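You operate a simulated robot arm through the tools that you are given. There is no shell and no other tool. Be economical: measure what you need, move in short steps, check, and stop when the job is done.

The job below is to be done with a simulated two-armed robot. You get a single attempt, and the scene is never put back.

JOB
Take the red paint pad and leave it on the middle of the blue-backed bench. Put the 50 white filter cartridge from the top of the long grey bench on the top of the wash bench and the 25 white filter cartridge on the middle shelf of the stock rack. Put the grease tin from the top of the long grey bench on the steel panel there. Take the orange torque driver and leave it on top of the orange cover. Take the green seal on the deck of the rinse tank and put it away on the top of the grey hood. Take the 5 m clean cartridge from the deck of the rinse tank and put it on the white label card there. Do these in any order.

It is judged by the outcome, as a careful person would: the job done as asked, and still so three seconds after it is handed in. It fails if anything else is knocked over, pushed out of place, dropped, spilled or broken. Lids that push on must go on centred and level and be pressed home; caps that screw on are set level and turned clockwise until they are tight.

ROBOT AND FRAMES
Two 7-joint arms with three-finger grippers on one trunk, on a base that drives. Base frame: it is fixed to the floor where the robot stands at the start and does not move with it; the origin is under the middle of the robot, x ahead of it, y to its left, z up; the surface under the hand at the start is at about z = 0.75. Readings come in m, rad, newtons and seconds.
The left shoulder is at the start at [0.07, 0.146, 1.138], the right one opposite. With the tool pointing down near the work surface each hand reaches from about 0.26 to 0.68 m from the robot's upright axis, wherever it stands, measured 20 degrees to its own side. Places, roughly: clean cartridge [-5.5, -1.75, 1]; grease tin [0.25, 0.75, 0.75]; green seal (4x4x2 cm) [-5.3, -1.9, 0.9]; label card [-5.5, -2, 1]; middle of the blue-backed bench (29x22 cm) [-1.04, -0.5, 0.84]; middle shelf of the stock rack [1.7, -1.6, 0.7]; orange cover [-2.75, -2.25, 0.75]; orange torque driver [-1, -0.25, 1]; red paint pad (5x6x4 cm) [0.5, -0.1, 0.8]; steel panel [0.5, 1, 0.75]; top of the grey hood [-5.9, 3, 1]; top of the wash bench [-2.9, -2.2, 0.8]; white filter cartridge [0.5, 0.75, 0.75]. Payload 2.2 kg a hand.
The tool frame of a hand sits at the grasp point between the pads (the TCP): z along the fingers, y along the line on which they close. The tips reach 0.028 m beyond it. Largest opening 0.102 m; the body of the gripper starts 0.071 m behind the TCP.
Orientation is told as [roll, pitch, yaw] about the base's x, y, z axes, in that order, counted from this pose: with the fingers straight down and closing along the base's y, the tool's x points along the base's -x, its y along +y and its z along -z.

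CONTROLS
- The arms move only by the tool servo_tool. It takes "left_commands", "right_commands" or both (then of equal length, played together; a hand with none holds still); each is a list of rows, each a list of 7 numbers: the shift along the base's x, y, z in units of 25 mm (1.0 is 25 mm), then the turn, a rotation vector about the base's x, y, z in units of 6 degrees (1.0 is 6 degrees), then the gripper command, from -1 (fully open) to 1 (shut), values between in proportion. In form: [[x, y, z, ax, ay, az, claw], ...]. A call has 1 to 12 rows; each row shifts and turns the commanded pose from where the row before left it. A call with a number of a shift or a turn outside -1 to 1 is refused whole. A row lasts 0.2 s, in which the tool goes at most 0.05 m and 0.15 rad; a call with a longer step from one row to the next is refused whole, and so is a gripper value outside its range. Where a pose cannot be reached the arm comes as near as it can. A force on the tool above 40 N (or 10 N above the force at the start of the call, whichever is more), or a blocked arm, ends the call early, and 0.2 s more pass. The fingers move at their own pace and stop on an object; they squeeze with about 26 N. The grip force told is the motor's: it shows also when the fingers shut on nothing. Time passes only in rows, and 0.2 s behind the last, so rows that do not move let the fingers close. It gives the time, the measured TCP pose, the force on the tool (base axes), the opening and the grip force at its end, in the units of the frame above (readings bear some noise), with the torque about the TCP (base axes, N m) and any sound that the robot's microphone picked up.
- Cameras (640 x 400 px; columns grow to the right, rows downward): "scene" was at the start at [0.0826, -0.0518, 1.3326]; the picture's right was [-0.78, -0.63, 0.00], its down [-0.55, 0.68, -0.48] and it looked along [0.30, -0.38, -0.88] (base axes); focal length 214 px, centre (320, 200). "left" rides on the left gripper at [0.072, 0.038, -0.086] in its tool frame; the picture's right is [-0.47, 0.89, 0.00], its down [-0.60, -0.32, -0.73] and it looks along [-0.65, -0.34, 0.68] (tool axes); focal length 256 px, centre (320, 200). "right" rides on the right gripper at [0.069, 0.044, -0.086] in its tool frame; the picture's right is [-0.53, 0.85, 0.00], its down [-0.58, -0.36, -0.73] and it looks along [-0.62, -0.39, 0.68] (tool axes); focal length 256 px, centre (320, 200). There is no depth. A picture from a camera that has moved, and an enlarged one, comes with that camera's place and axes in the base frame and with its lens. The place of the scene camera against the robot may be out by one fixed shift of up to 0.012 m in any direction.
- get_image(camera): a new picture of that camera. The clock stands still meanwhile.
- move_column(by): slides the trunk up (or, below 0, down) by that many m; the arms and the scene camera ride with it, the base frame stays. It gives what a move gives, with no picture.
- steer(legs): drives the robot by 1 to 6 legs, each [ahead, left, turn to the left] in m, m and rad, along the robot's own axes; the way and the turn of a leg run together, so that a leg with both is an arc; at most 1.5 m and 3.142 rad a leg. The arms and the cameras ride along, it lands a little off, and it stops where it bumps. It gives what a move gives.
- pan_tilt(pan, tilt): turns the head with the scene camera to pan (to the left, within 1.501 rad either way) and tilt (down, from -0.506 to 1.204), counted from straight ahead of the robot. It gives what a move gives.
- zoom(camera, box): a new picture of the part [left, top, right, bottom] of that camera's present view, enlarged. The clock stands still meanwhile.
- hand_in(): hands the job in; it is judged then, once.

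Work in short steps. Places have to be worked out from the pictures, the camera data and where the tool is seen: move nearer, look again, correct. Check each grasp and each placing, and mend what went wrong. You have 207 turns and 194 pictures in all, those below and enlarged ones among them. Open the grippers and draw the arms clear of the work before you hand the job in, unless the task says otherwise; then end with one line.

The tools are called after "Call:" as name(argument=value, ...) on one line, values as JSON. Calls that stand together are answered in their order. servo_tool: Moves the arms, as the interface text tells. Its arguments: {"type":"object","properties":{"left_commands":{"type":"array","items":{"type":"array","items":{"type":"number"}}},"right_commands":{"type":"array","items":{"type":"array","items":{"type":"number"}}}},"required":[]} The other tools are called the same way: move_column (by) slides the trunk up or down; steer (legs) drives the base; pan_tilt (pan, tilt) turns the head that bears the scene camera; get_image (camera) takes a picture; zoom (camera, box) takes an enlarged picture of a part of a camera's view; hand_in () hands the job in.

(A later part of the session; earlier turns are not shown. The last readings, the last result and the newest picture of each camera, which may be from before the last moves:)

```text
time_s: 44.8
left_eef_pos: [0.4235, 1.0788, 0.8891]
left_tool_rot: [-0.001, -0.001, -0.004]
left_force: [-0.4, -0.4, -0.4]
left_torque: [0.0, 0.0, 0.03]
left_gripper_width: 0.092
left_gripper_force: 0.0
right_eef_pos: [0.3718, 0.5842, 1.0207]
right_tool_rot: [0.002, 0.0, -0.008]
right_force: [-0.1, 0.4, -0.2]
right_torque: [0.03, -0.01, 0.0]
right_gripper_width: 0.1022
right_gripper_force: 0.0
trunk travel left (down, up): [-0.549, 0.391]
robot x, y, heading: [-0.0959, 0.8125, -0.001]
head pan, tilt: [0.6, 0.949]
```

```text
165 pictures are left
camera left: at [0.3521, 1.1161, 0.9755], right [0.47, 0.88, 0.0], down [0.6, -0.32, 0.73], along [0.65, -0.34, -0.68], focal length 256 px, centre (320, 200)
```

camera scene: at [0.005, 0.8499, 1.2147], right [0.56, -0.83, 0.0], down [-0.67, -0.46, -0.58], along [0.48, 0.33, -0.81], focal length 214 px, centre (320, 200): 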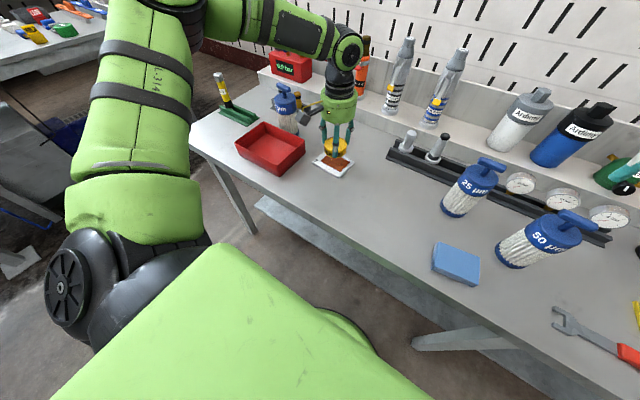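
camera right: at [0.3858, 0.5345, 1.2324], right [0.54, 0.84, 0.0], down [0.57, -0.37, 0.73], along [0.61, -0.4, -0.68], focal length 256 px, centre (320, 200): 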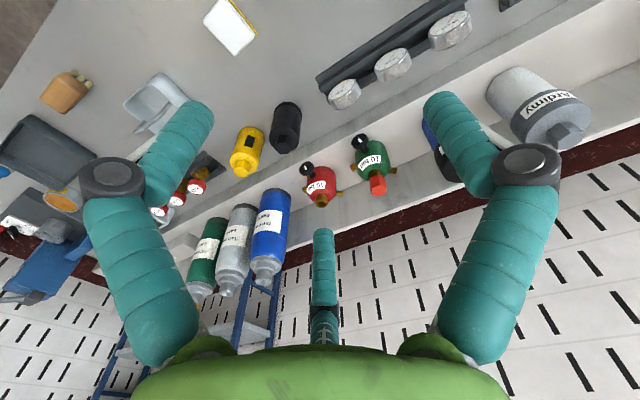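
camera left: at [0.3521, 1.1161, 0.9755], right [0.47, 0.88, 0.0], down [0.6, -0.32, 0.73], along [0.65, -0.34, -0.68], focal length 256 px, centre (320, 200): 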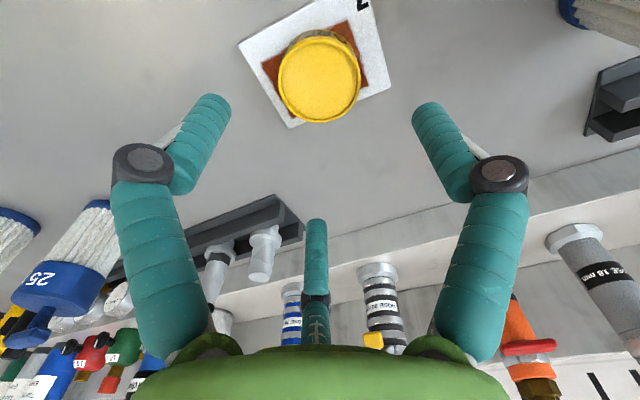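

Tin sits well on the panel. Next the 25 cartridge: raise the left hand, check the third cartridge's label, then drive right.

Call:
servo_tool(left_commands=[[0, 0, 1, 0, 0, 0, -1], [0, 0, 1, 0, 0, 0, -1], [0, 0, 1, 0, 0, 0, -1], [0, 0, 1, 0, 0, 0, -1], [0, 0, 1, 0, 0, 0, -1], [0, 0, 1, 0, 0, 0, -1], [0, 0, 1, 0, 0, 0, -1]])

Call:
zoom(camera="scene", box=[240, 60, 400, 160])

Call:
steer(legs=[[0, -0.3, 0]])

Call:
get_image(camera="left")

```text
time_s: 46.4
left_eef_pos: [0.4255, 1.0784, 1.0638]
left_tool_rot: [-0.001, 0.0, -0.002]
left_force: [-0.2, -1.7, 0.3]
left_torque: [0.01, 0.02, -0.04]
left_gripper_width: 0.1018
left_gripper_force: 0.0
right_eef_pos: [0.3732, 0.584, 1.0201]
right_tool_rot: [0.001, 0.0, -0.007]
right_force: [0.0, 0.3, 0.6]
right_torque: [0.02, 0.03, -0.02]
right_gripper_width: 0.102
right_gripper_force: 0.1
trunk travel left (down, up): [-0.549, 0.391]
robot x, y, heading: [-0.0976, 0.8094, -0.004]
head pan, tilt: [0.6, 0.949]
```

```text
4.00 times, centred on (320, 110) of scene
camera zoom: at [0.005, 0.8496, 1.2146], right [0.56, -0.83, 0.0], down [-0.67, -0.46, -0.58], along [0.48, 0.33, -0.81], focal length 858 px, centre (320, 560)
```

zoom: 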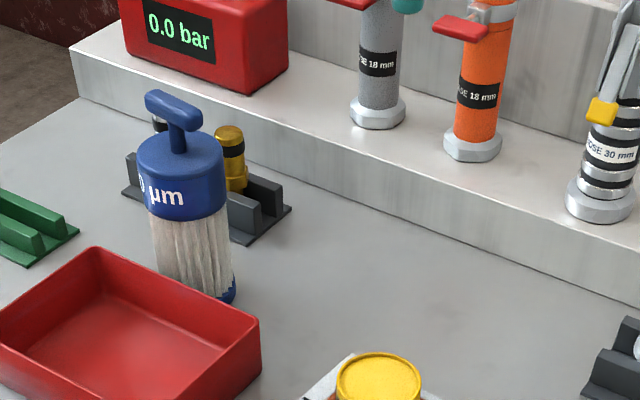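

```text
time_s: 48.4
left_eef_pos: [0.4238, 0.7844, 1.0639]
left_tool_rot: [-0.002, -0.003, -0.003]
left_force: [-0.7, 0.4, 0.2]
left_torque: [0.03, -0.04, -0.01]
left_gripper_width: 0.1021
left_gripper_force: 0.1
right_eef_pos: [0.3707, 0.2887, 1.02]
right_tool_rot: [-0.001, 0.0, -0.008]
right_force: [-0.3, 0.6, 0.6]
right_torque: [0.03, 0.01, 0.0]
right_gripper_width: 0.102
right_gripper_force: 0.0
trunk travel left (down, up): [-0.549, 0.391]
robot x, y, heading: [-0.1003, 0.5129, -0.006]
head pan, tilt: [0.6, 0.949]
```

```text
163 pictures are left
camera left: at [0.3521, 0.8211, 1.1496], right [0.47, 0.88, 0.0], down [0.6, -0.32, 0.73], along [0.65, -0.34, -0.68], focal length 256 px, centre (320, 200)
```

left: 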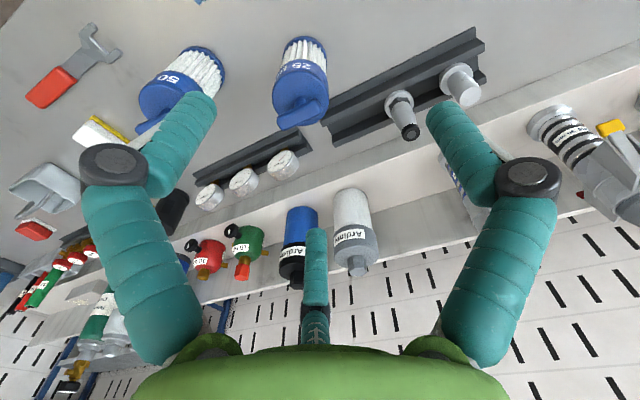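

25 cartridge: base centre ≈ [0.469,0.737], T-bar top z≈0.885, cap z 0.805–0.85. Because it goes under a shelf, I'll grip it with the hand tilted 45° (palm towards the robot); first go to a tilted pre-grasp.

Call:
servo_tool(left_commands=[[-0.22, -0.24, -0.6, 0, -0.94, 0, -1], [-0.22, -0.24, -0.6, 0, -0.94, 0, -1], [-0.22, -0.24, -0.6, 0, -0.94, 0, -1], [-0.22, -0.24, -0.6, 0, -0.94, 0, -1], [-0.22, -0.24, -0.6, 0, -0.94, 0, -1], [-0.22, -0.24, -0.6, 0, -0.94, 0, -1], [-0.22, -0.24, -0.6, 0, -0.94, 0, -1], [-0.22, -0.24, -0.6, 0, -0.94, 0, -1], [0, 0, 0, 0, 0, 0, -1]])

Call:
get_image(camera="left")

Call:
get_image(camera="scene")

```text
time_s: 50.4
left_eef_pos: [0.3809, 0.7368, 0.9437]
left_tool_rot: [0.002, -0.791, -0.005]
left_force: [-0.4, -0.6, -0.4]
left_torque: [0.01, 0.0, 0.0]
left_gripper_width: 0.1021
left_gripper_force: 0.0
right_eef_pos: [0.3713, 0.2878, 1.0195]
right_tool_rot: [0.0, 0.001, -0.008]
right_force: [0.1, 0.6, 0.3]
right_torque: [-0.02, 0.02, 0.04]
right_gripper_width: 0.1016
right_gripper_force: 0.0
trunk travel left (down, up): [-0.549, 0.391]
robot x, y, heading: [-0.1006, 0.5156, -0.003]
head pan, tilt: [0.6, 0.949]
```

```text
162 pictures are left
camera left: at [0.2692, 0.7739, 0.9528], right [0.33, 0.88, 0.33], down [-0.1, -0.32, 0.94], along [0.94, -0.34, -0.02], focal length 256 px, centre (320, 200)
```

left: 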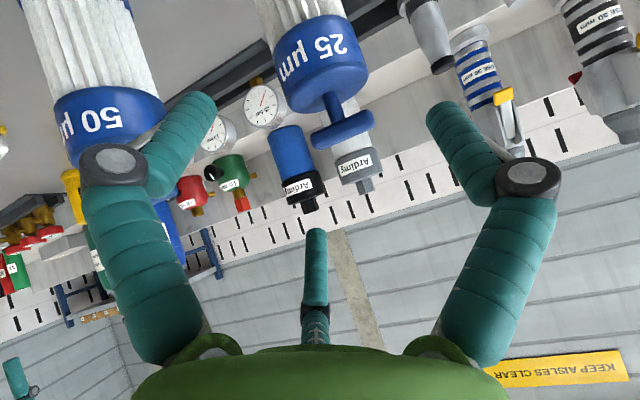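

```text
161 pictures are left
camera scene: at [0.0036, 0.5538, 1.2147], right [0.56, -0.83, 0.0], down [-0.67, -0.46, -0.58], along [0.48, 0.33, -0.81], focal length 214 px, centre (320, 200)
```

scene: 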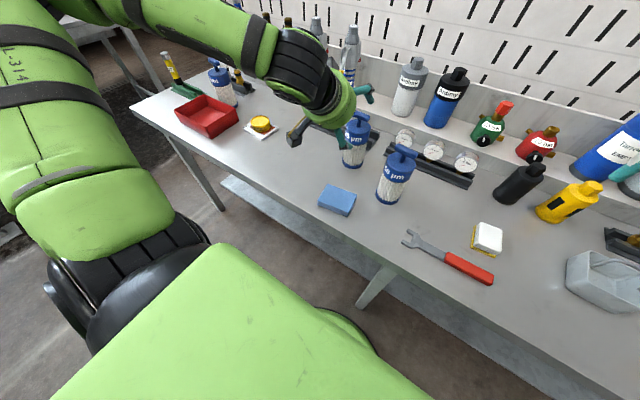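

Refined: axis ≈ [0.461,0.741], cap mid z≈0.848, bar top ≈0.903. I approach along the tool axis most of the way.

Call:
servo_tool(left_commands=[[0.8, 0.05, -0.95, 0, 0, 0, -1], [0.8, 0.05, -0.95, 0, 0, 0, -1], [0.8, 0.05, -0.95, 0, 0, 0, -1], [0, 0, 0, 0, 0, 0, -1]])

Call:
get_image(camera="left")

Call:
zoom(camera="scene", box=[280, 70, 440, 170])

```text
time_s: 51.4
left_eef_pos: [0.441, 0.7391, 0.8711]
left_tool_rot: [0.002, -0.792, -0.007]
left_force: [-0.6, -0.1, -0.9]
left_torque: [0.01, -0.01, 0.0]
left_gripper_width: 0.102
left_gripper_force: 0.0
right_eef_pos: [0.3709, 0.2882, 1.0192]
right_tool_rot: [0.0, 0.0, -0.007]
right_force: [0.1, 1.1, -0.9]
right_torque: [-0.03, 0.01, 0.01]
right_gripper_width: 0.1021
right_gripper_force: 0.1
trunk travel left (down, up): [-0.549, 0.391]
robot x, y, heading: [-0.1008, 0.513, -0.007]
head pan, tilt: [0.6, 0.949]
```

```text
160 pictures are left
camera left: at [0.3293, 0.7757, 0.8821], right [0.33, 0.88, 0.33], down [-0.1, -0.32, 0.94], along [0.94, -0.34, -0.02], focal length 256 px, centre (320, 200)
```

left: 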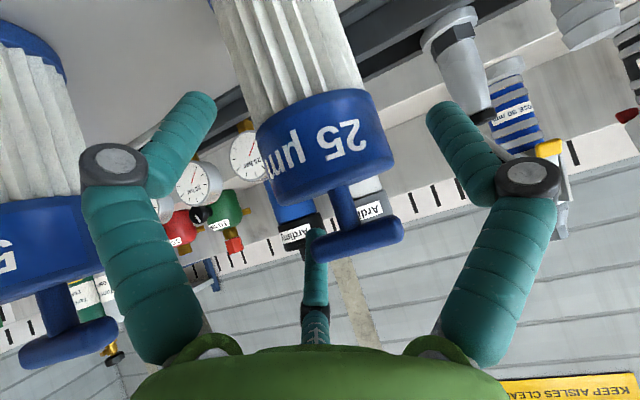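

```text
4.00 times, centred on (360, 120) of scene
camera zoom: at [0.0032, 0.5539, 1.2147], right [0.56, -0.83, 0.0], down [-0.67, -0.46, -0.58], along [0.48, 0.33, -0.81], focal length 858 px, centre (160, 520)
```

zoom: 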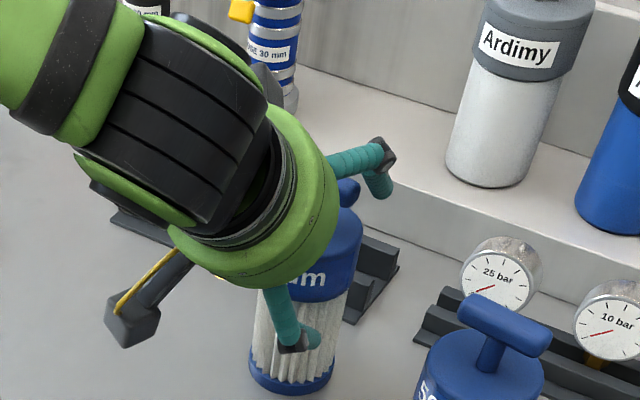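

Alignment is good (cap centre ≈ [0.461,0.741,0.85]). Final approach and close.

Call:
servo_tool(left_commands=[[0.8, 0.05, -0.95, 0, 0, 0, -1], [0, 0, 0, 0, 0, 0, -1], [0, 0, 0, 0, 0, 0, 0], [0, 0, 0, 0, 0, 0, 1], [0, 0, 0, 0, 0, 0, 1], [0, 0, 0, 0, 0, 0, 1]])

Call:
get_image(camera="left")

```text
time_s: 52.8
left_eef_pos: [0.4605, 0.7408, 0.8483]
left_tool_rot: [0.004, -0.792, -0.007]
left_force: [1.0, 1.8, 7.1]
left_torque: [0.4, -0.03, -0.01]
left_gripper_width: 0.0794
left_gripper_force: 26.1
right_eef_pos: [0.3711, 0.2883, 1.0194]
right_tool_rot: [0.0, -0.001, -0.007]
right_force: [0.6, -0.6, 0.5]
right_torque: [0.0, 0.03, 0.0]
right_gripper_width: 0.1021
right_gripper_force: 0.0
trunk travel left (down, up): [-0.549, 0.391]
robot x, y, heading: [-0.0966, 0.5155, -0.001]
head pan, tilt: [0.6, 0.949]
```

```text
158 pictures are left
camera left: at [0.3486, 0.778, 0.8581], right [0.33, 0.88, 0.33], down [-0.1, -0.32, 0.94], along [0.94, -0.34, -0.02], focal length 256 px, centre (320, 200)
```

left: 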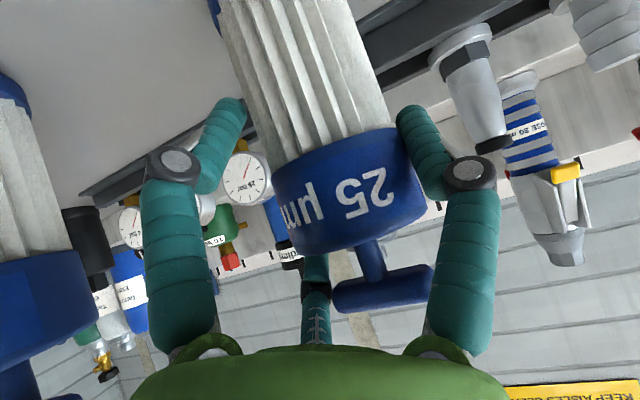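

Fingers stopped at 0.079 with 26 N. I lift 2 cm slowly and check that the cartridge comes up straight.

Call:
servo_tool(left_commands=[[0, 0, 0.3, 0, 0, 0, 1], [0, 0, 0.5, 0, 0, 0, 1], [0, 0, 0, 0, 0, 0, 1]])

Call:
get_image(camera="left")

Call:
zoom(camera="scene", box=[280, 70, 440, 170])

```text
time_s: 53.6
left_eef_pos: [0.4594, 0.7405, 0.8667]
left_tool_rot: [0.002, -0.789, -0.005]
left_force: [0.3, 0.3, -1.1]
left_torque: [-0.04, 0.02, 0.02]
left_gripper_width: 0.079
left_gripper_force: 25.7
right_eef_pos: [0.3713, 0.2887, 1.0205]
right_tool_rot: [0.002, 0.001, -0.005]
right_force: [0.3, 1.0, 0.1]
right_torque: [-0.03, 0.01, -0.02]
right_gripper_width: 0.1018
right_gripper_force: 0.0
trunk travel left (down, up): [-0.549, 0.391]
robot x, y, heading: [-0.0961, 0.5128, -0.004]
head pan, tilt: [0.6, 0.949]
```

```text
157 pictures are left
camera left: at [0.3491, 0.7778, 0.8768], right [0.33, 0.88, 0.33], down [-0.09, -0.32, 0.94], along [0.94, -0.34, -0.02], focal length 256 px, centre (320, 200)
```

left: 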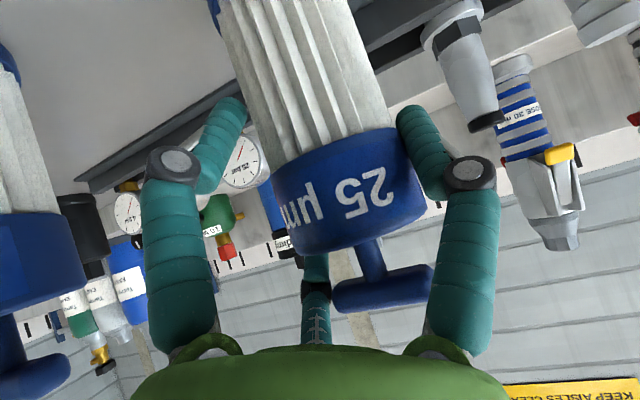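

```text
4.00 times, centred on (360, 120) of scene
camera zoom: at [0.0043, 0.5542, 1.2146], right [0.56, -0.83, 0.0], down [-0.67, -0.46, -0.58], along [0.48, 0.33, -0.81], focal length 858 px, centre (160, 520)
```

zoom: 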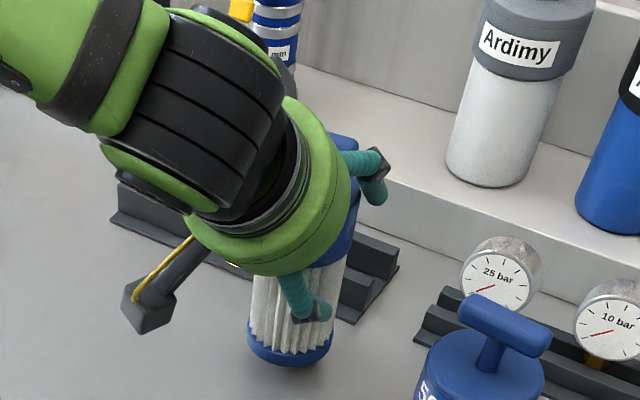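

The 25 lifts cleanly and level (support surface is 0.098 below the TCP). I raise the left hand and drive left so the right hand hovers over the 50.

Call:
servo_tool(left_commands=[[0, 0, 1, 0, 0, 0, 1], [0, 0, 1, 0, 0, 0, 1], [0, 0, 1, 0, 0, 0, 1], [0, 0, 1, 0, 0, 0, 1], [0, 0, 1, 0, 0, 0, 1], [0, 0, 1, 0, 0, 0, 1], [0, 0, 1, 0, 0, 0, 1], [0, 0, 1, 0, 0, 0, 1]])

Call:
steer(legs=[[0, 0.31, 0]])

Call:
get_image(camera="right")

Call:
pan_tilt(pan=-0.3, tilt=0.8)

Call:
get_image(camera="scene")

```text
time_s: 55.4
left_eef_pos: [0.4591, 0.7406, 1.0699]
left_tool_rot: [0.002, -0.789, -0.007]
left_force: [-0.1, -0.5, -1.7]
left_torque: [-0.03, 0.02, 0.04]
left_gripper_width: 0.0793
left_gripper_force: 25.3
right_eef_pos: [0.3713, 0.2893, 1.0206]
right_tool_rot: [0.001, 0.0, -0.008]
right_force: [0.4, -0.3, -0.6]
right_torque: [0.02, -0.02, -0.04]
right_gripper_width: 0.102
right_gripper_force: 0.1
trunk travel left (down, up): [-0.549, 0.391]
robot x, y, heading: [-0.1008, 0.5149, -0.002]
head pan, tilt: [0.6, 0.949]
```

```text
time_s: 57.5
left_eef_pos: [0.4633, 1.049, 1.0693]
left_tool_rot: [0.002, -0.791, -0.011]
left_force: [1.1, -0.8, -2.2]
left_torque: [0.0, -0.01, -0.02]
left_gripper_width: 0.0791
left_gripper_force: 26.1
right_eef_pos: [0.3722, 0.5971, 1.0209]
right_tool_rot: [0.002, 0.001, -0.013]
right_force: [-0.3, 0.0, 0.0]
right_torque: [0.03, 0.0, -0.01]
right_gripper_width: 0.1018
right_gripper_force: 0.0
trunk travel left (down, up): [-0.549, 0.391]
robot x, y, heading: [-0.0976, 0.8267, -0.006]
head pan, tilt: [0.6, 0.949]
```

```text
155 pictures are left
camera right: at [0.3048, 0.6399, 1.1066], right [0.54, 0.84, 0.0], down [0.57, -0.37, 0.73], along [0.61, -0.4, -0.68], focal length 256 px, centre (320, 200)
```

right: 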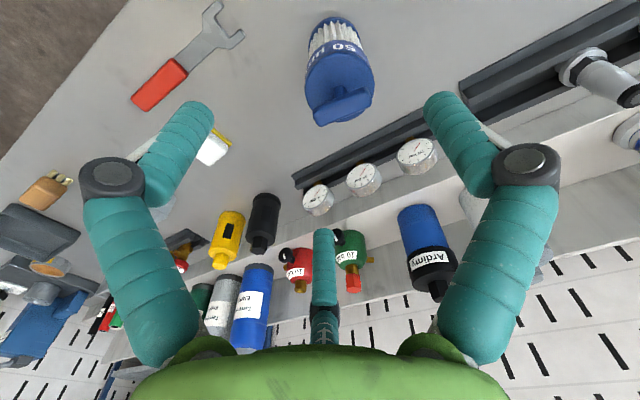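

```text
time_s: 58.7
left_eef_pos: [0.4627, 1.0488, 1.0696]
left_tool_rot: [0.0, -0.792, -0.011]
left_force: [0.5, 0.8, -1.9]
left_torque: [-0.02, 0.04, -0.02]
left_gripper_width: 0.0787
left_gripper_force: 26.1
right_eef_pos: [0.3734, 0.5968, 1.021]
right_tool_rot: [0.0, 0.0, -0.011]
right_force: [0.2, -0.2, 0.1]
right_torque: [-0.01, 0.0, 0.0]
right_gripper_width: 0.1018
right_gripper_force: 0.1
trunk travel left (down, up): [-0.549, 0.391]
robot x, y, heading: [-0.0993, 0.8244, -0.009]
head pan, tilt: [-0.3, 0.799]
```

```text
154 pictures are left
camera scene: at [0.0226, 0.7985, 1.2262], right [-0.3, -0.95, 0.0], down [-0.68, 0.22, -0.7], along [0.66, -0.21, -0.72], focal length 214 px, centre (320, 200)
```

scene: 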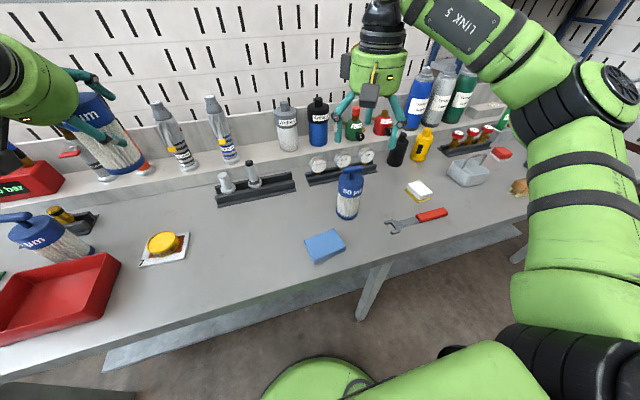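

50 located at [0.401,0.597]. Right hand moves above and part way down.

Call:
servo_tool(right_commands=[[0.6, 0, 0, 0, 0, 0, -1], [0.52, 0, 0, 0, 0, 0, -1], [0, 0, -1, 0, 0, 0, -1], [0, 0, -1, 0, 0, 0, -1], [0, 0, -1, 0, 0, 0, -1], [0, 0, 0, 0, 0, 0, -1]])

Call:
get_image(camera="right")

Call:
zoom(camera="scene", box=[270, 110, 430, 210])

```text
time_s: 60.1
left_eef_pos: [0.4631, 1.0483, 1.0697]
left_tool_rot: [0.001, -0.792, -0.01]
left_force: [-0.7, 0.3, -2.0]
left_torque: [0.0, 0.01, 0.02]
left_gripper_width: 0.0789
left_gripper_force: 25.9
right_eef_pos: [0.3993, 0.5964, 0.9462]
right_tool_rot: [0.0, 0.0, -0.013]
right_force: [-0.4, -0.9, 0.8]
right_torque: [0.04, -0.03, -0.02]
right_gripper_width: 0.1021
right_gripper_force: 0.1
trunk travel left (down, up): [-0.549, 0.391]
robot x, y, heading: [-0.0976, 0.8243, -0.011]
head pan, tilt: [-0.3, 0.799]
```

```text
153 pictures are left
camera right: at [0.3322, 0.6407, 1.0325], right [0.54, 0.84, 0.0], down [0.57, -0.37, 0.73], along [0.61, -0.4, -0.68], focal length 256 px, centre (320, 200)
```

right: 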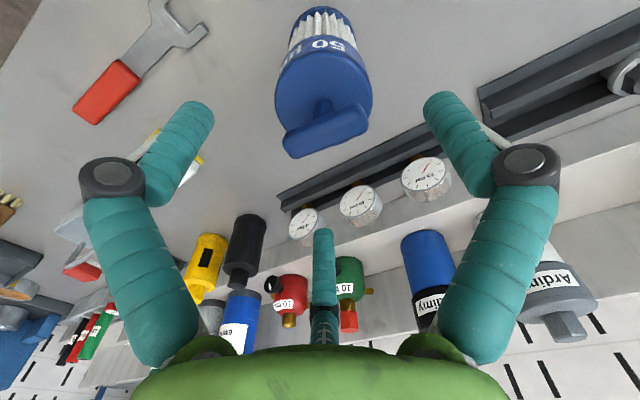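

```text
4.00 times, centred on (350, 160) of scene
camera zoom: at [0.0224, 0.7985, 1.2262], right [-0.3, -0.95, 0.0], down [-0.68, 0.22, -0.7], along [0.66, -0.21, -0.72], focal length 858 px, centre (200, 360)
```

zoom: 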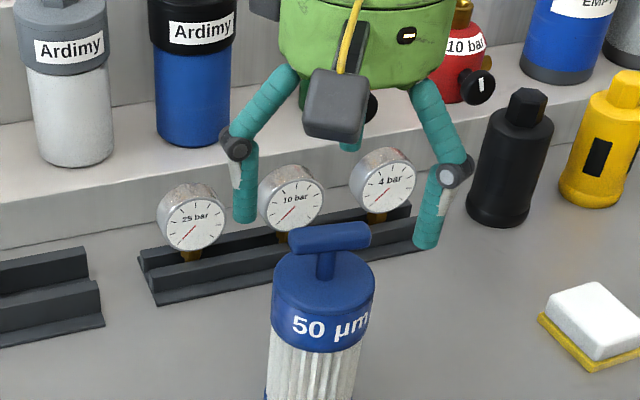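

Centred. Descend to z≈0.846 and close.

Call:
servo_tool(right_commands=[[0.05, 0.05, -1, 0, 0, 0, -1], [0, 0, -1, 0, 0, 0, -1], [0, 0, -1, 0, 0, 0, -1], [0, 0, -1, 0, 0, 0, -1], [0, 0, 0, 0, 0, 0, -1], [0, 0, 0, 0, 0, 0, 0], [0, 0, 0, 0, 0, 0, 1], [0, 0, 0, 0, 0, 0, 1], [0, 0, 0, 0, 0, 0, 1]])

Call:
get_image(camera="right")

```text
time_s: 62.1
left_eef_pos: [0.4618, 1.0485, 1.0702]
left_tool_rot: [0.001, -0.789, -0.011]
left_force: [-0.3, 0.6, -2.0]
left_torque: [0.02, 0.04, 0.01]
left_gripper_width: 0.0787
left_gripper_force: 25.6
right_eef_pos: [0.4016, 0.5978, 0.8465]
right_tool_rot: [-0.002, -0.002, -0.014]
right_force: [0.5, 0.8, 7.9]
right_torque: [0.04, -0.19, 0.03]
right_gripper_width: 0.0621
right_gripper_force: 25.8
trunk travel left (down, up): [-0.549, 0.391]
robot x, y, heading: [-0.098, 0.8196, -0.01]
head pan, tilt: [-0.3, 0.799]
```

```text
151 pictures are left
camera right: at [0.3343, 0.6417, 0.9321], right [0.54, 0.84, 0.0], down [0.57, -0.37, 0.73], along [0.62, -0.4, -0.68], focal length 256 px, centre (320, 200)
```

right: 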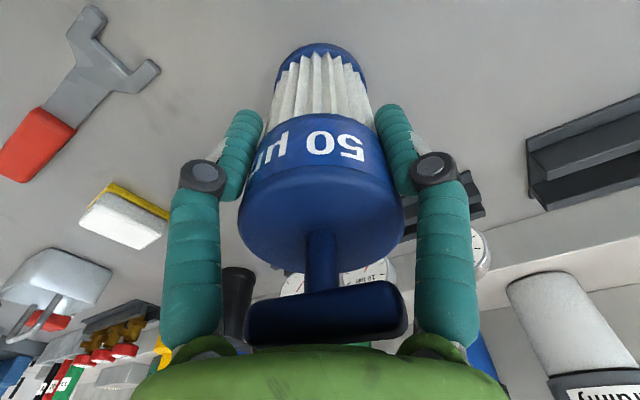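

50 is gripped well. I raise it and check it's level, before driving around the bench's right end toward the rack.

Call:
servo_tool(right_commands=[[0, 0, 0.6, 0, 0, 0, 1], [0, 0, 1, 0, 0, 0, 1], [0, 0, 1, 0, 0, 0, 1], [0, 0, 1, 0, 0, 0, 1], [0, 0, 1, 0, 0, 0, 1], [0, 0, 1, 0, 0, 0, 1], [0, 0, 1, 0, 0, 0, 1], [0, 0, 1, 0, 0, 0, 1], [0, 0, 1, 0, 0, 0, 1]])

Call:
steer(legs=[[-0.3, 0, 0], [0, -0.6, 0]])

Call:
pan_tilt(pan=-1.0, tilt=0.5)

Call:
get_image(camera="scene")

```text
time_s: 64.1
left_eef_pos: [0.4628, 1.0493, 1.07]
left_tool_rot: [0.001, -0.79, -0.01]
left_force: [-0.2, 0.9, -2.5]
left_torque: [0.0, 0.04, -0.05]
left_gripper_width: 0.0786
left_gripper_force: 26.2
right_eef_pos: [0.4025, 0.5981, 1.0625]
right_tool_rot: [0.001, 0.0, -0.011]
right_force: [0.0, 0.4, -1.3]
right_torque: [-0.02, 0.0, 0.0]
right_gripper_width: 0.0621
right_gripper_force: 25.9
trunk travel left (down, up): [-0.549, 0.391]
robot x, y, heading: [-0.095, 0.8241, -0.01]
head pan, tilt: [-0.3, 0.799]
```

```text
time_s: 69.1
left_eef_pos: [0.1573, 0.4483, 1.0694]
left_tool_rot: [0.001, -0.789, -0.015]
left_force: [0.4, 0.7, -3.5]
left_torque: [-0.01, 0.01, 0.01]
left_gripper_width: 0.0787
left_gripper_force: 26.3
right_eef_pos: [0.0941, -0.0018, 1.0602]
right_tool_rot: [0.0, -0.001, -0.015]
right_force: [0.6, 0.0, -3.1]
right_torque: [0.01, 0.0, 0.0]
right_gripper_width: 0.0621
right_gripper_force: 26.2
trunk travel left (down, up): [-0.549, 0.391]
robot x, y, heading: [-0.4074, 0.2256, -0.012]
head pan, tilt: [-0.3, 0.799]
```

```text
time_s: 70.2
left_eef_pos: [0.1571, 0.4488, 1.0681]
left_tool_rot: [0.001, -0.789, -0.014]
left_force: [0.0, -0.5, -2.4]
left_torque: [-0.05, 0.01, 0.0]
left_gripper_width: 0.0787
left_gripper_force: 26.2
right_eef_pos: [0.0934, -0.0017, 1.0615]
right_tool_rot: [0.0, 0.0, -0.014]
right_force: [-0.3, -0.1, -1.3]
right_torque: [0.01, 0.01, 0.01]
right_gripper_width: 0.0622
right_gripper_force: 25.5
trunk travel left (down, up): [-0.549, 0.391]
robot x, y, heading: [-0.4036, 0.227, -0.013]
head pan, tilt: [-1.0, 0.499]
```

```text
150 pictures are left
camera scene: at [-0.3129, 0.1483, 1.2521], right [-0.85, -0.53, 0.0], down [-0.25, 0.41, -0.88], along [0.47, -0.74, -0.48], focal length 214 px, centre (320, 200)
```

scene: 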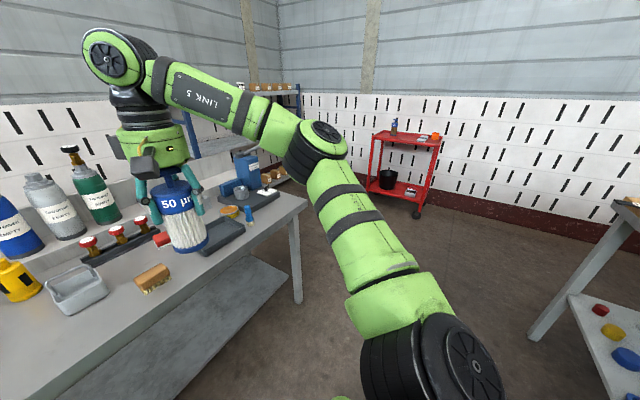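

Aisle is clear. I continue right past the bench end and then look toward the rack.

Call:
steer(legs=[[0, -0.85, 0], [0, -0.8, 0]])

Call:
pan_tilt(pan=0.0, tilt=0.3)

Call:
get_image(camera="scene")

```text
time_s: 78.7
left_eef_pos: [0.1194, -1.2285, 1.069]
left_tool_rot: [0.001, -0.789, -0.033]
left_force: [0.3, 0.9, -1.2]
left_torque: [-0.02, 0.02, 0.01]
left_gripper_width: 0.0784
left_gripper_force: 26.5
right_eef_pos: [0.0485, -1.6778, 1.0609]
right_tool_rot: [0.001, 0.001, -0.035]
right_force: [-0.4, 0.1, -2.7]
right_torque: [-0.01, 0.0, -0.02]
right_gripper_width: 0.0622
right_gripper_force: 26.0
trunk travel left (down, up): [-0.549, 0.391]
robot x, y, heading: [-0.4446, -1.4382, -0.029]
head pan, tilt: [-1.0, 0.499]
```

```text
time_s: 79.9
left_eef_pos: [0.1196, -1.2299, 1.0685]
left_tool_rot: [0.004, -0.788, -0.035]
left_force: [-0.2, 0.1, -1.4]
left_torque: [-0.01, -0.03, 0.0]
left_gripper_width: 0.0783
left_gripper_force: 26.1
right_eef_pos: [0.0478, -1.6768, 1.0609]
right_tool_rot: [0.001, 0.0, -0.032]
right_force: [0.4, 0.5, -1.2]
right_torque: [-0.01, -0.03, 0.0]
right_gripper_width: 0.0621
right_gripper_force: 26.3
trunk travel left (down, up): [-0.549, 0.391]
robot x, y, heading: [-0.4424, -1.4402, -0.034]
head pan, tilt: [0.0, 0.3]
```

```text
149 pictures are left
camera scene: at [-0.3092, -1.4447, 1.2705], right [-0.03, -1.0, 0.0], down [-0.3, 0.01, -0.96], along [0.95, -0.03, -0.3], focal length 214 px, centre (320, 200)
```

scene: 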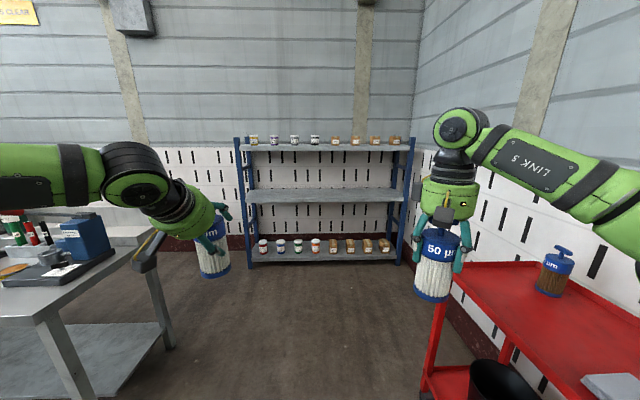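

The rack is ahead: front ≈ x 1.48, middle shelf empty at z≈0.7, top shelf ≈1.17. The red cart edge is near y −1.92. I correct heading, shift a bit left, and drive ahead.

Call:
steer(legs=[[0, 0.06, 0.032], [1.0, 0, 0], [0.3, 0, 0]])

Call:
get_image(camera="scene")

Call:
get_image(camera="left")

```text
time_s: 87.3
left_eef_pos: [1.4076, -1.1416, 1.0695]
left_tool_rot: [0.002, -0.79, 0.005]
left_force: [0.7, 0.7, -2.3]
left_torque: [-0.02, 0.04, -0.01]
left_gripper_width: 0.0783
left_gripper_force: 26.2
right_eef_pos: [1.3538, -1.5943, 1.0616]
right_tool_rot: [0.001, -0.001, 0.003]
right_force: [0.1, -0.1, -1.6]
right_torque: [0.01, -0.02, 0.0]
right_gripper_width: 0.0623
right_gripper_force: 25.7
trunk travel left (down, up): [-0.549, 0.391]
robot x, y, heading: [0.851, -1.3794, 0.005]
head pan, tilt: [0.0, 0.3]
```

```text
148 pictures are left
camera scene: at [0.9874, -1.3747, 1.2706], right [0.01, -1.0, 0.0], down [-0.3, 0.0, -0.96], along [0.96, 0.01, -0.3], focal length 214 px, centre (320, 200)
```

scene: 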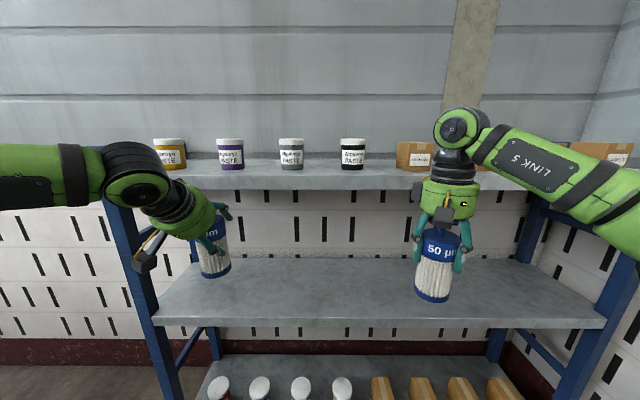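

```text
147 pictures are left
camera left: at [1.2958, -1.1059, 1.0789], right [0.32, 0.89, 0.33], down [-0.09, -0.32, 0.94], along [0.94, -0.33, -0.02], focal length 256 px, centre (320, 200)
```

left: 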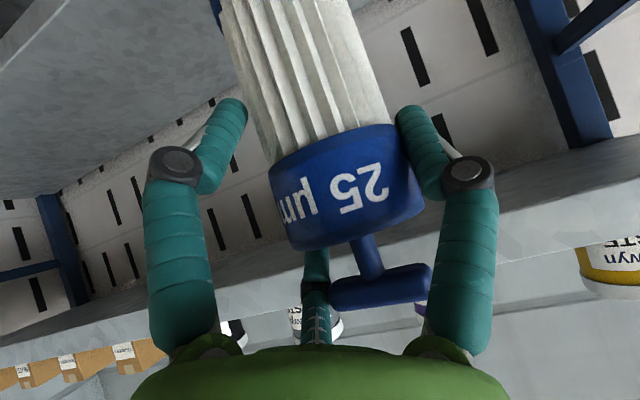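

I retract the right hand 0.1 m, lower the column 0.2 m so the left cartridge base is just above the middle shelf height, then drive 0.1 m ahead.

Call:
servo_tool(right_commands=[[-1, 0, 0, 0, 0, 0, 1], [-1, 0, 0, 0, 0, 0, 1], [-1, 0, 0, 0, 0, 0, 1], [-1, 0, 0, 0, 0, 0, 1]])

Call:
move_column(by=-0.18)

Call:
steer(legs=[[0.08, 0, 0]])

Call:
get_image(camera="scene")

Call:
get_image(camera="left")

```text
time_s: 88.3
left_eef_pos: [1.4072, -1.1438, 1.0701]
left_tool_rot: [0.001, -0.79, 0.003]
left_force: [0.1, -0.1, -1.0]
left_torque: [-0.02, -0.03, -0.02]
left_gripper_width: 0.0783
left_gripper_force: 26.0
right_eef_pos: [1.2536, -1.5946, 1.0617]
right_tool_rot: [0.0, -0.001, 0.003]
right_force: [-0.8, -0.3, -1.7]
right_torque: [-0.01, -0.01, 0.02]
right_gripper_width: 0.0621
right_gripper_force: 26.1
trunk travel left (down, up): [-0.549, 0.391]
robot x, y, heading: [0.8546, -1.3745, 0.005]
head pan, tilt: [0.0, 0.3]
```

```text
time_s: 90.3
left_eef_pos: [1.4081, -1.1418, 0.889]
left_tool_rot: [0.001, -0.791, 0.007]
left_force: [1.0, -0.2, -2.3]
left_torque: [0.0, 0.0, 0.01]
left_gripper_width: 0.0787
left_gripper_force: 26.1
right_eef_pos: [1.2546, -1.594, 0.8841]
right_tool_rot: [-0.001, 0.001, 0.004]
right_force: [1.1, 0.1, -2.3]
right_torque: [0.02, 0.06, 0.03]
right_gripper_width: 0.0621
right_gripper_force: 26.4
trunk travel left (down, up): [-0.369, 0.571]
robot x, y, heading: [0.8514, -1.3752, 0.001]
head pan, tilt: [0.0, 0.3]
```

```text
time_s: 91.4
left_eef_pos: [1.4892, -1.1423, 0.8904]
left_tool_rot: [0.002, -0.789, 0.006]
left_force: [0.8, -0.8, -1.3]
left_torque: [-0.01, 0.06, 0.0]
left_gripper_width: 0.0782
left_gripper_force: 25.6
right_eef_pos: [1.3345, -1.594, 0.8822]
right_tool_rot: [-0.001, -0.001, 0.004]
right_force: [0.5, -0.2, -1.9]
right_torque: [0.01, 0.02, 0.02]
right_gripper_width: 0.062
right_gripper_force: 25.9
trunk travel left (down, up): [-0.369, 0.571]
robot x, y, heading: [0.9338, -1.3728, 0.005]
head pan, tilt: [0.0, 0.3]
```

```text
146 pictures are left
camera scene: at [1.068, -1.3742, 1.0904], right [0.01, -1.0, 0.0], down [-0.3, 0.0, -0.95], along [0.95, 0.01, -0.3], focal length 214 px, centre (320, 200)
```

scene: 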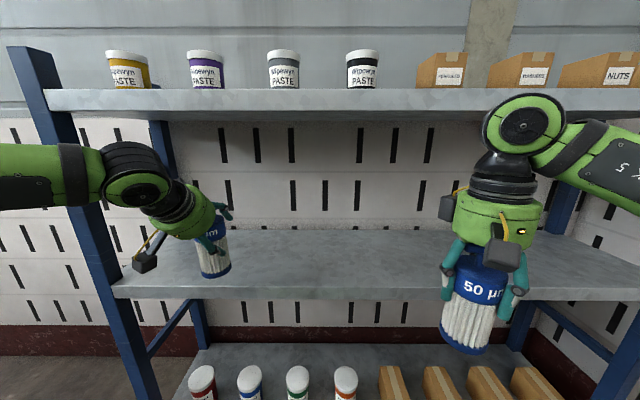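

```text
145 pictures are left
camera left: at [1.3762, -1.1055, 0.8985], right [0.32, 0.89, 0.33], down [-0.09, -0.32, 0.94], along [0.94, -0.33, -0.02], focal length 256 px, centre (320, 200)
```

left: 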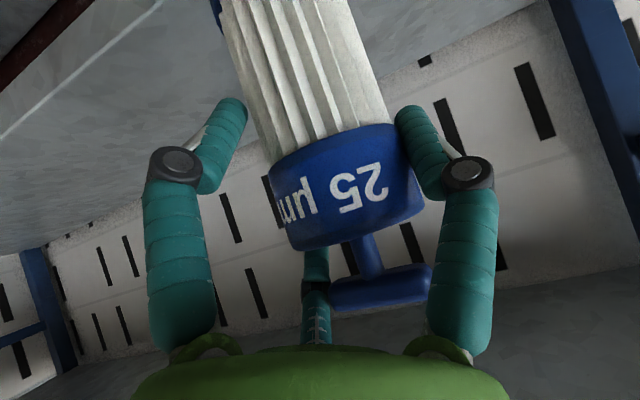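

Triangulation puts the shelf front at ≈1.54, surface ≈0.69–0.70. I extend the left arm 0.13 m forward and go down to z 0.83, then look.

Call:
servo_tool(left_commands=[[0.9, 0, 0, 0, 0, 0, 1], [0.9, 0, 0, 0, 0, 0, 1], [0.9, 0, 0, 0, 0, 0, 1], [0.9, 0, 0, 0, 0, 0, 1], [0.9, 0, 0, 0, 0, 0, 1], [0.6, 0, 0, 0, 0, 0, 1], [0, 0, -0.8, 0, 0, 0, 1], [0, 0, -0.8, 0, 0, 0, 1], [0, 0, -0.8, 0, 0, 0, 1], [0, 0, 0, 0, 0, 0, 1]])

Call:
zoom(camera="scene", box=[120, 180, 320, 305])

```text
time_s: 93.6
left_eef_pos: [1.6152, -1.1415, 0.8288]
left_tool_rot: [0.001, -0.79, 0.006]
left_force: [-0.9, 0.2, -2.1]
left_torque: [-0.02, 0.0, -0.03]
left_gripper_width: 0.0779
left_gripper_force: 26.5
right_eef_pos: [1.334, -1.5942, 0.8825]
right_tool_rot: [0.0, -0.001, 0.004]
right_force: [0.4, -0.4, -2.2]
right_torque: [-0.02, -0.03, 0.01]
right_gripper_width: 0.0622
right_gripper_force: 25.6
trunk travel left (down, up): [-0.369, 0.571]
robot x, y, heading: [0.9325, -1.3764, 0.007]
head pan, tilt: [0.0, 0.3]
```

```text
3.20 times, centred on (220, 242) of scene
camera zoom: at [1.0673, -1.3742, 1.0905], right [0.01, -1.0, 0.0], down [-0.3, 0.0, -0.96], along [0.96, 0.01, -0.3], focal length 686 px, centre (640, 64)
```

zoom: 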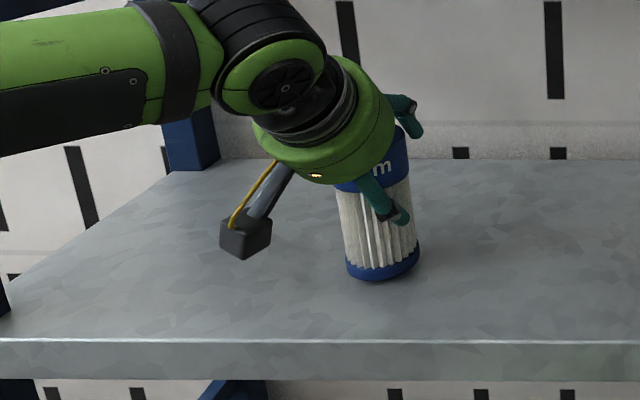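

The cartridge is vertical and over the shelf. I lower in small steps until contact.

Call:
servo_tool(left_commands=[[0, 0, -0.4, 0, 0, 0, 1], [0, 0, -0.4, 0, 0, 0, 1], [0, 0, -0.2, 0, 0, 0, 1], [0, 0, 0, 0, 0, 0, 1]])

```text
time_s: 94.6
left_eef_pos: [1.6125, -1.1436, 0.8101]
left_tool_rot: [0.001, -0.802, 0.002]
left_force: [5.3, 0.7, 23.2]
left_torque: [0.41, -0.09, -0.12]
left_gripper_width: 0.0806
left_gripper_force: 25.6
right_eef_pos: [1.3317, -1.5955, 0.8835]
right_tool_rot: [0.002, -0.002, 0.003]
right_force: [1.2, 0.3, -2.5]
right_torque: [0.03, 0.02, 0.02]
right_gripper_width: 0.0624
right_gripper_force: 25.9
trunk travel left (down, up): [-0.369, 0.571]
robot x, y, heading: [0.9345, -1.3747, 0.007]
head pan, tilt: [0.0, 0.3]
```

Contact made at z≈0.81. I relieve pressure, open, and view.

Call:
servo_tool(left_commands=[[0, 0, 0.18, 0, 0, 0, 1], [0, 0, 0, 0, 0, 0, 1]])

Call:
servo_tool(left_commands=[[0, 0, 0, 0, 0, 0, 0.2], [0, 0, 0, 0, 0, 0, -0.5], [0, 0, 0, 0, 0, 0, -1], [0, 0, 0, 0, 0, 0, -1]])

Call:
get_image(camera="left")

Call:
zoom(camera="scene", box=[120, 180, 320, 305])

```text
time_s: 95.2
left_eef_pos: [1.612, -1.1432, 0.8097]
left_tool_rot: [0.006, -0.792, 0.001]
left_force: [4.5, -1.7, 14.9]
left_torque: [0.39, -0.53, -0.21]
left_gripper_width: 0.0804
left_gripper_force: 25.9
right_eef_pos: [1.3324, -1.595, 0.884]
right_tool_rot: [0.002, -0.001, 0.003]
right_force: [-0.1, -0.3, -2.6]
right_torque: [-0.01, -0.01, -0.01]
right_gripper_width: 0.0621
right_gripper_force: 26.2
trunk travel left (down, up): [-0.369, 0.571]
robot x, y, heading: [0.9308, -1.3756, 0.003]
head pan, tilt: [0.0, 0.3]
```

```text
time_s: 96.2
left_eef_pos: [1.6146, -1.1407, 0.8082]
left_tool_rot: [0.001, -0.787, 0.005]
left_force: [-1.2, -0.2, 1.1]
left_torque: [0.0, 0.01, 0.01]
left_gripper_width: 0.102
left_gripper_force: 0.1
right_eef_pos: [1.3336, -1.5938, 0.882]
right_tool_rot: [0.0, -0.002, 0.003]
right_force: [0.0, -0.4, -1.3]
right_torque: [0.01, 0.01, 0.01]
right_gripper_width: 0.0623
right_gripper_force: 26.1
trunk travel left (down, up): [-0.369, 0.571]
robot x, y, heading: [0.9323, -1.3771, -0.001]
head pan, tilt: [0.0, 0.3]
```

```text
143 pictures are left
camera left: at [1.5024, -1.105, 0.8176], right [0.32, 0.89, 0.33], down [-0.09, -0.32, 0.94], along [0.94, -0.33, -0.02], focal length 256 px, centre (320, 200)
```

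left: 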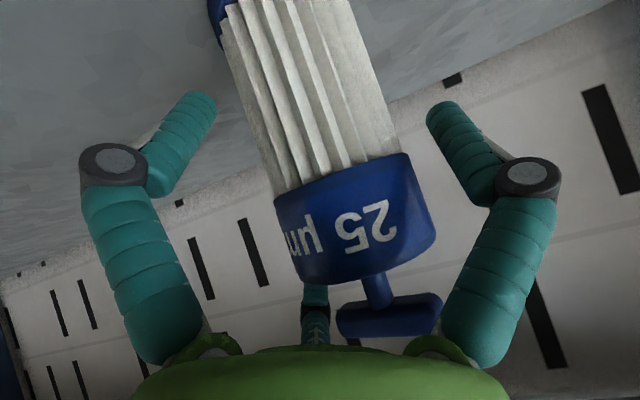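

```text
3.20 times, centred on (220, 242) of scene
camera zoom: at [1.0673, -1.3742, 1.0904], right [0.01, -1.0, 0.0], down [-0.3, 0.0, -0.96], along [0.96, 0.01, -0.3], focal length 686 px, centre (640, 64)
```

zoom: 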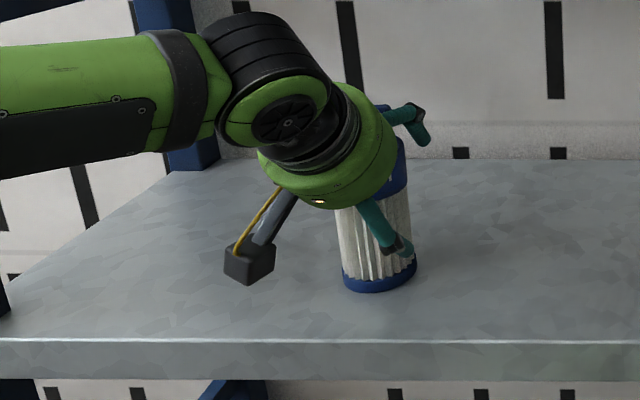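

It stands upright and free. I retract along the tool axis, then pull back.

Call:
servo_tool(left_commands=[[-0.5, 0, 0.5, 0, 0, 0, -1], [-0.7, 0, 0.7, 0, 0, 0, -1], [-0.7, 0, 0.7, 0, 0, 0, -1], [-0.7, 0, 0.7, 0, 0, 0, -1], [-0.7, 0, 0.7, 0, 0, 0, -1], [-0.7, 0, 0.7, 0, 0, 0, -1], [-0.7, 0, 0.7, 0, 0, 0, -1], [-1, 0, 0, 0, 0, 0, -1], [-1, 0, 0, 0, 0, 0, -1], [-1, 0, 0, 0, 0, 0, -1]])

Call:
get_image(camera="scene")

```text
time_s: 98.4
left_eef_pos: [1.4213, -1.142, 0.9267]
left_tool_rot: [0.001, -0.791, 0.005]
left_force: [-0.6, 0.1, 0.0]
left_torque: [-0.01, -0.02, -0.02]
left_gripper_width: 0.1021
left_gripper_force: 0.0
right_eef_pos: [1.3341, -1.5934, 0.8818]
right_tool_rot: [0.0, -0.002, 0.005]
right_force: [-0.2, -0.3, -2.0]
right_torque: [0.03, -0.02, 0.02]
right_gripper_width: 0.0619
right_gripper_force: 26.1
trunk travel left (down, up): [-0.369, 0.571]
robot x, y, heading: [0.9308, -1.3748, 0.005]
head pan, tilt: [0.0, 0.3]
```

```text
141 pictures are left
camera scene: at [1.0664, -1.3741, 1.0907], right [0.01, -1.0, 0.0], down [-0.3, 0.0, -0.96], along [0.96, 0.01, -0.3], focal length 214 px, centre (320, 200)
```

scene: 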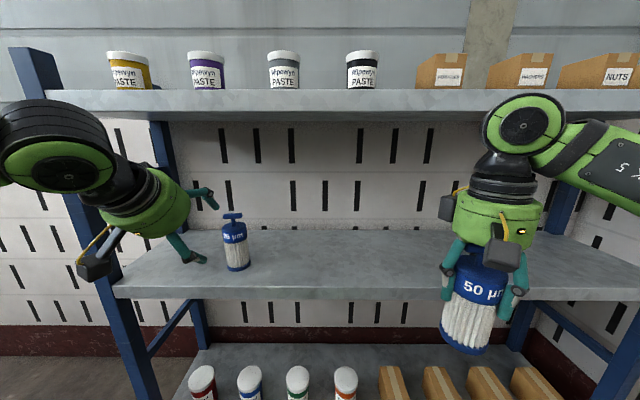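

25 is on the middle shelf. I back off, raise the column, straighten the left hand, and return to the bench for the red pad.

Call:
steer(legs=[[-0.4, 0, 0]])

Call:
move_column(by=0.2)

Call:
servo_tool(left_commands=[[0, 0, 0, 0, 0.94, 0, -1], [0, 0, 0, 0, 0.94, 0, -1], [0, 0, 0, 0, 0.94, 0, -1], [0, 0, 0, 0, 0.94, 0, -1], [0, 0, 0, 0, 0.94, 0, -1], [0, 0, 0, 0, 0.94, 0, -1], [0, 0, 0, 0, 0.94, 0, -1], [0, 0, 0, 0, 0.94, 0, -1]])

Call:
steer(legs=[[-0.9, 0, 0], [0, 0.55, 0], [0, 0.5, 0]])

Call:
pan_tilt(pan=0.2, tilt=0.6)

Call:
get_image(camera="scene")

```text
time_s: 100.9
left_eef_pos: [1.0218, -1.145, 0.9262]
left_tool_rot: [0.002, -0.79, 0.004]
left_force: [-0.1, -0.7, 0.1]
left_torque: [0.01, -0.01, -0.04]
left_gripper_width: 0.1021
left_gripper_force: 0.0
right_eef_pos: [0.9329, -1.5967, 0.8829]
right_tool_rot: [0.0, -0.003, 0.002]
right_force: [-0.6, 0.7, -1.0]
right_torque: [-0.02, -0.02, -0.01]
right_gripper_width: 0.0622
right_gripper_force: 26.4
trunk travel left (down, up): [-0.369, 0.571]
robot x, y, heading: [0.5318, -1.3753, 0.001]
head pan, tilt: [0.0, 0.3]
```

```text
time_s: 103.0
left_eef_pos: [1.0213, -1.1449, 1.1247]
left_tool_rot: [0.002, -0.788, 0.004]
left_force: [0.3, -0.5, 0.2]
left_torque: [-0.02, -0.01, -0.02]
left_gripper_width: 0.1023
left_gripper_force: 0.1
right_eef_pos: [0.9343, -1.5967, 1.0826]
right_tool_rot: [0.0, 0.001, 0.001]
right_force: [-0.5, 0.0, -2.2]
right_torque: [-0.04, -0.02, -0.02]
right_gripper_width: 0.0622
right_gripper_force: 25.8
trunk travel left (down, up): [-0.569, 0.371]
robot x, y, heading: [0.5331, -1.3749, 0.011]
head pan, tilt: [0.0, 0.3]
```

```text
time_s: 104.8
left_eef_pos: [1.0201, -1.1425, 1.1225]
left_tool_rot: [0.002, -0.001, 0.002]
left_force: [-0.7, -0.1, -0.6]
left_torque: [-0.06, 0.0, 0.0]
left_gripper_width: 0.1022
left_gripper_force: 0.1
left hand out of reach, approached as far as the arm can: row 8
right_eef_pos: [0.9349, -1.5964, 1.0825]
right_tool_rot: [0.0, -0.001, 0.001]
right_force: [0.2, 0.2, -1.9]
right_torque: [0.01, -0.02, 0.0]
right_gripper_width: 0.062
right_gripper_force: 26.2
trunk travel left (down, up): [-0.569, 0.371]
robot x, y, heading: [0.5294, -1.3782, 0.007]
head pan, tilt: [0.0, 0.3]
```

```text
time_s: 114.9
left_eef_pos: [0.1101, -0.1143, 1.1224]
left_tool_rot: [0.004, -0.006, -0.007]
left_force: [0.1, -0.2, 0.1]
left_torque: [-0.03, -0.01, -0.01]
left_gripper_width: 0.102
left_gripper_force: 0.1
right_eef_pos: [0.0195, -0.5662, 1.0826]
right_tool_rot: [0.002, 0.0, -0.007]
right_force: [-0.1, 0.1, -1.3]
right_torque: [0.01, 0.0, -0.01]
right_gripper_width: 0.0623
right_gripper_force: 25.7
trunk travel left (down, up): [-0.569, 0.371]
robot x, y, heading: [-0.3798, -0.3401, -0.003]
head pan, tilt: [0.0, 0.3]
```

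```text
time_s: 115.7
left_eef_pos: [0.1091, -0.1138, 1.1227]
left_tool_rot: [0.001, -0.006, -0.007]
left_force: [-0.1, 0.7, 0.4]
left_torque: [0.01, 0.01, 0.0]
left_gripper_width: 0.102
left_gripper_force: 0.1
right_eef_pos: [0.0204, -0.5671, 1.0827]
right_tool_rot: [0.0, -0.001, -0.007]
right_force: [0.5, 0.0, -1.0]
right_torque: [0.01, 0.01, -0.01]
right_gripper_width: 0.0622
right_gripper_force: 26.2
trunk travel left (down, up): [-0.569, 0.371]
robot x, y, heading: [-0.3829, -0.3412, -0.009]
head pan, tilt: [0.201, 0.6]
```

```text
140 pictures are left
camera scene: at [-0.2514, -0.3263, 1.2631], right [0.19, -0.98, 0.0], down [-0.55, -0.11, -0.83], along [0.81, 0.16, -0.56], focal length 214 px, centre (320, 200)
```

scene: 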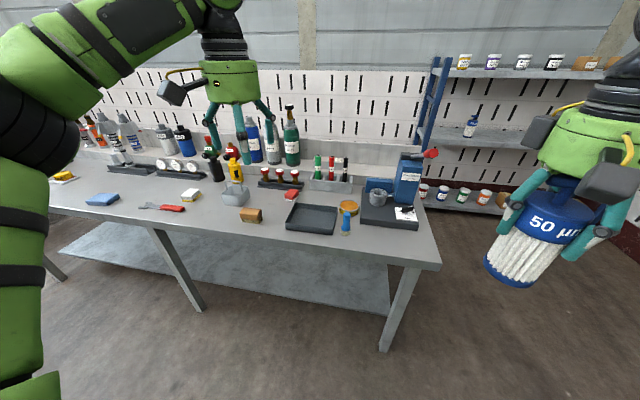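

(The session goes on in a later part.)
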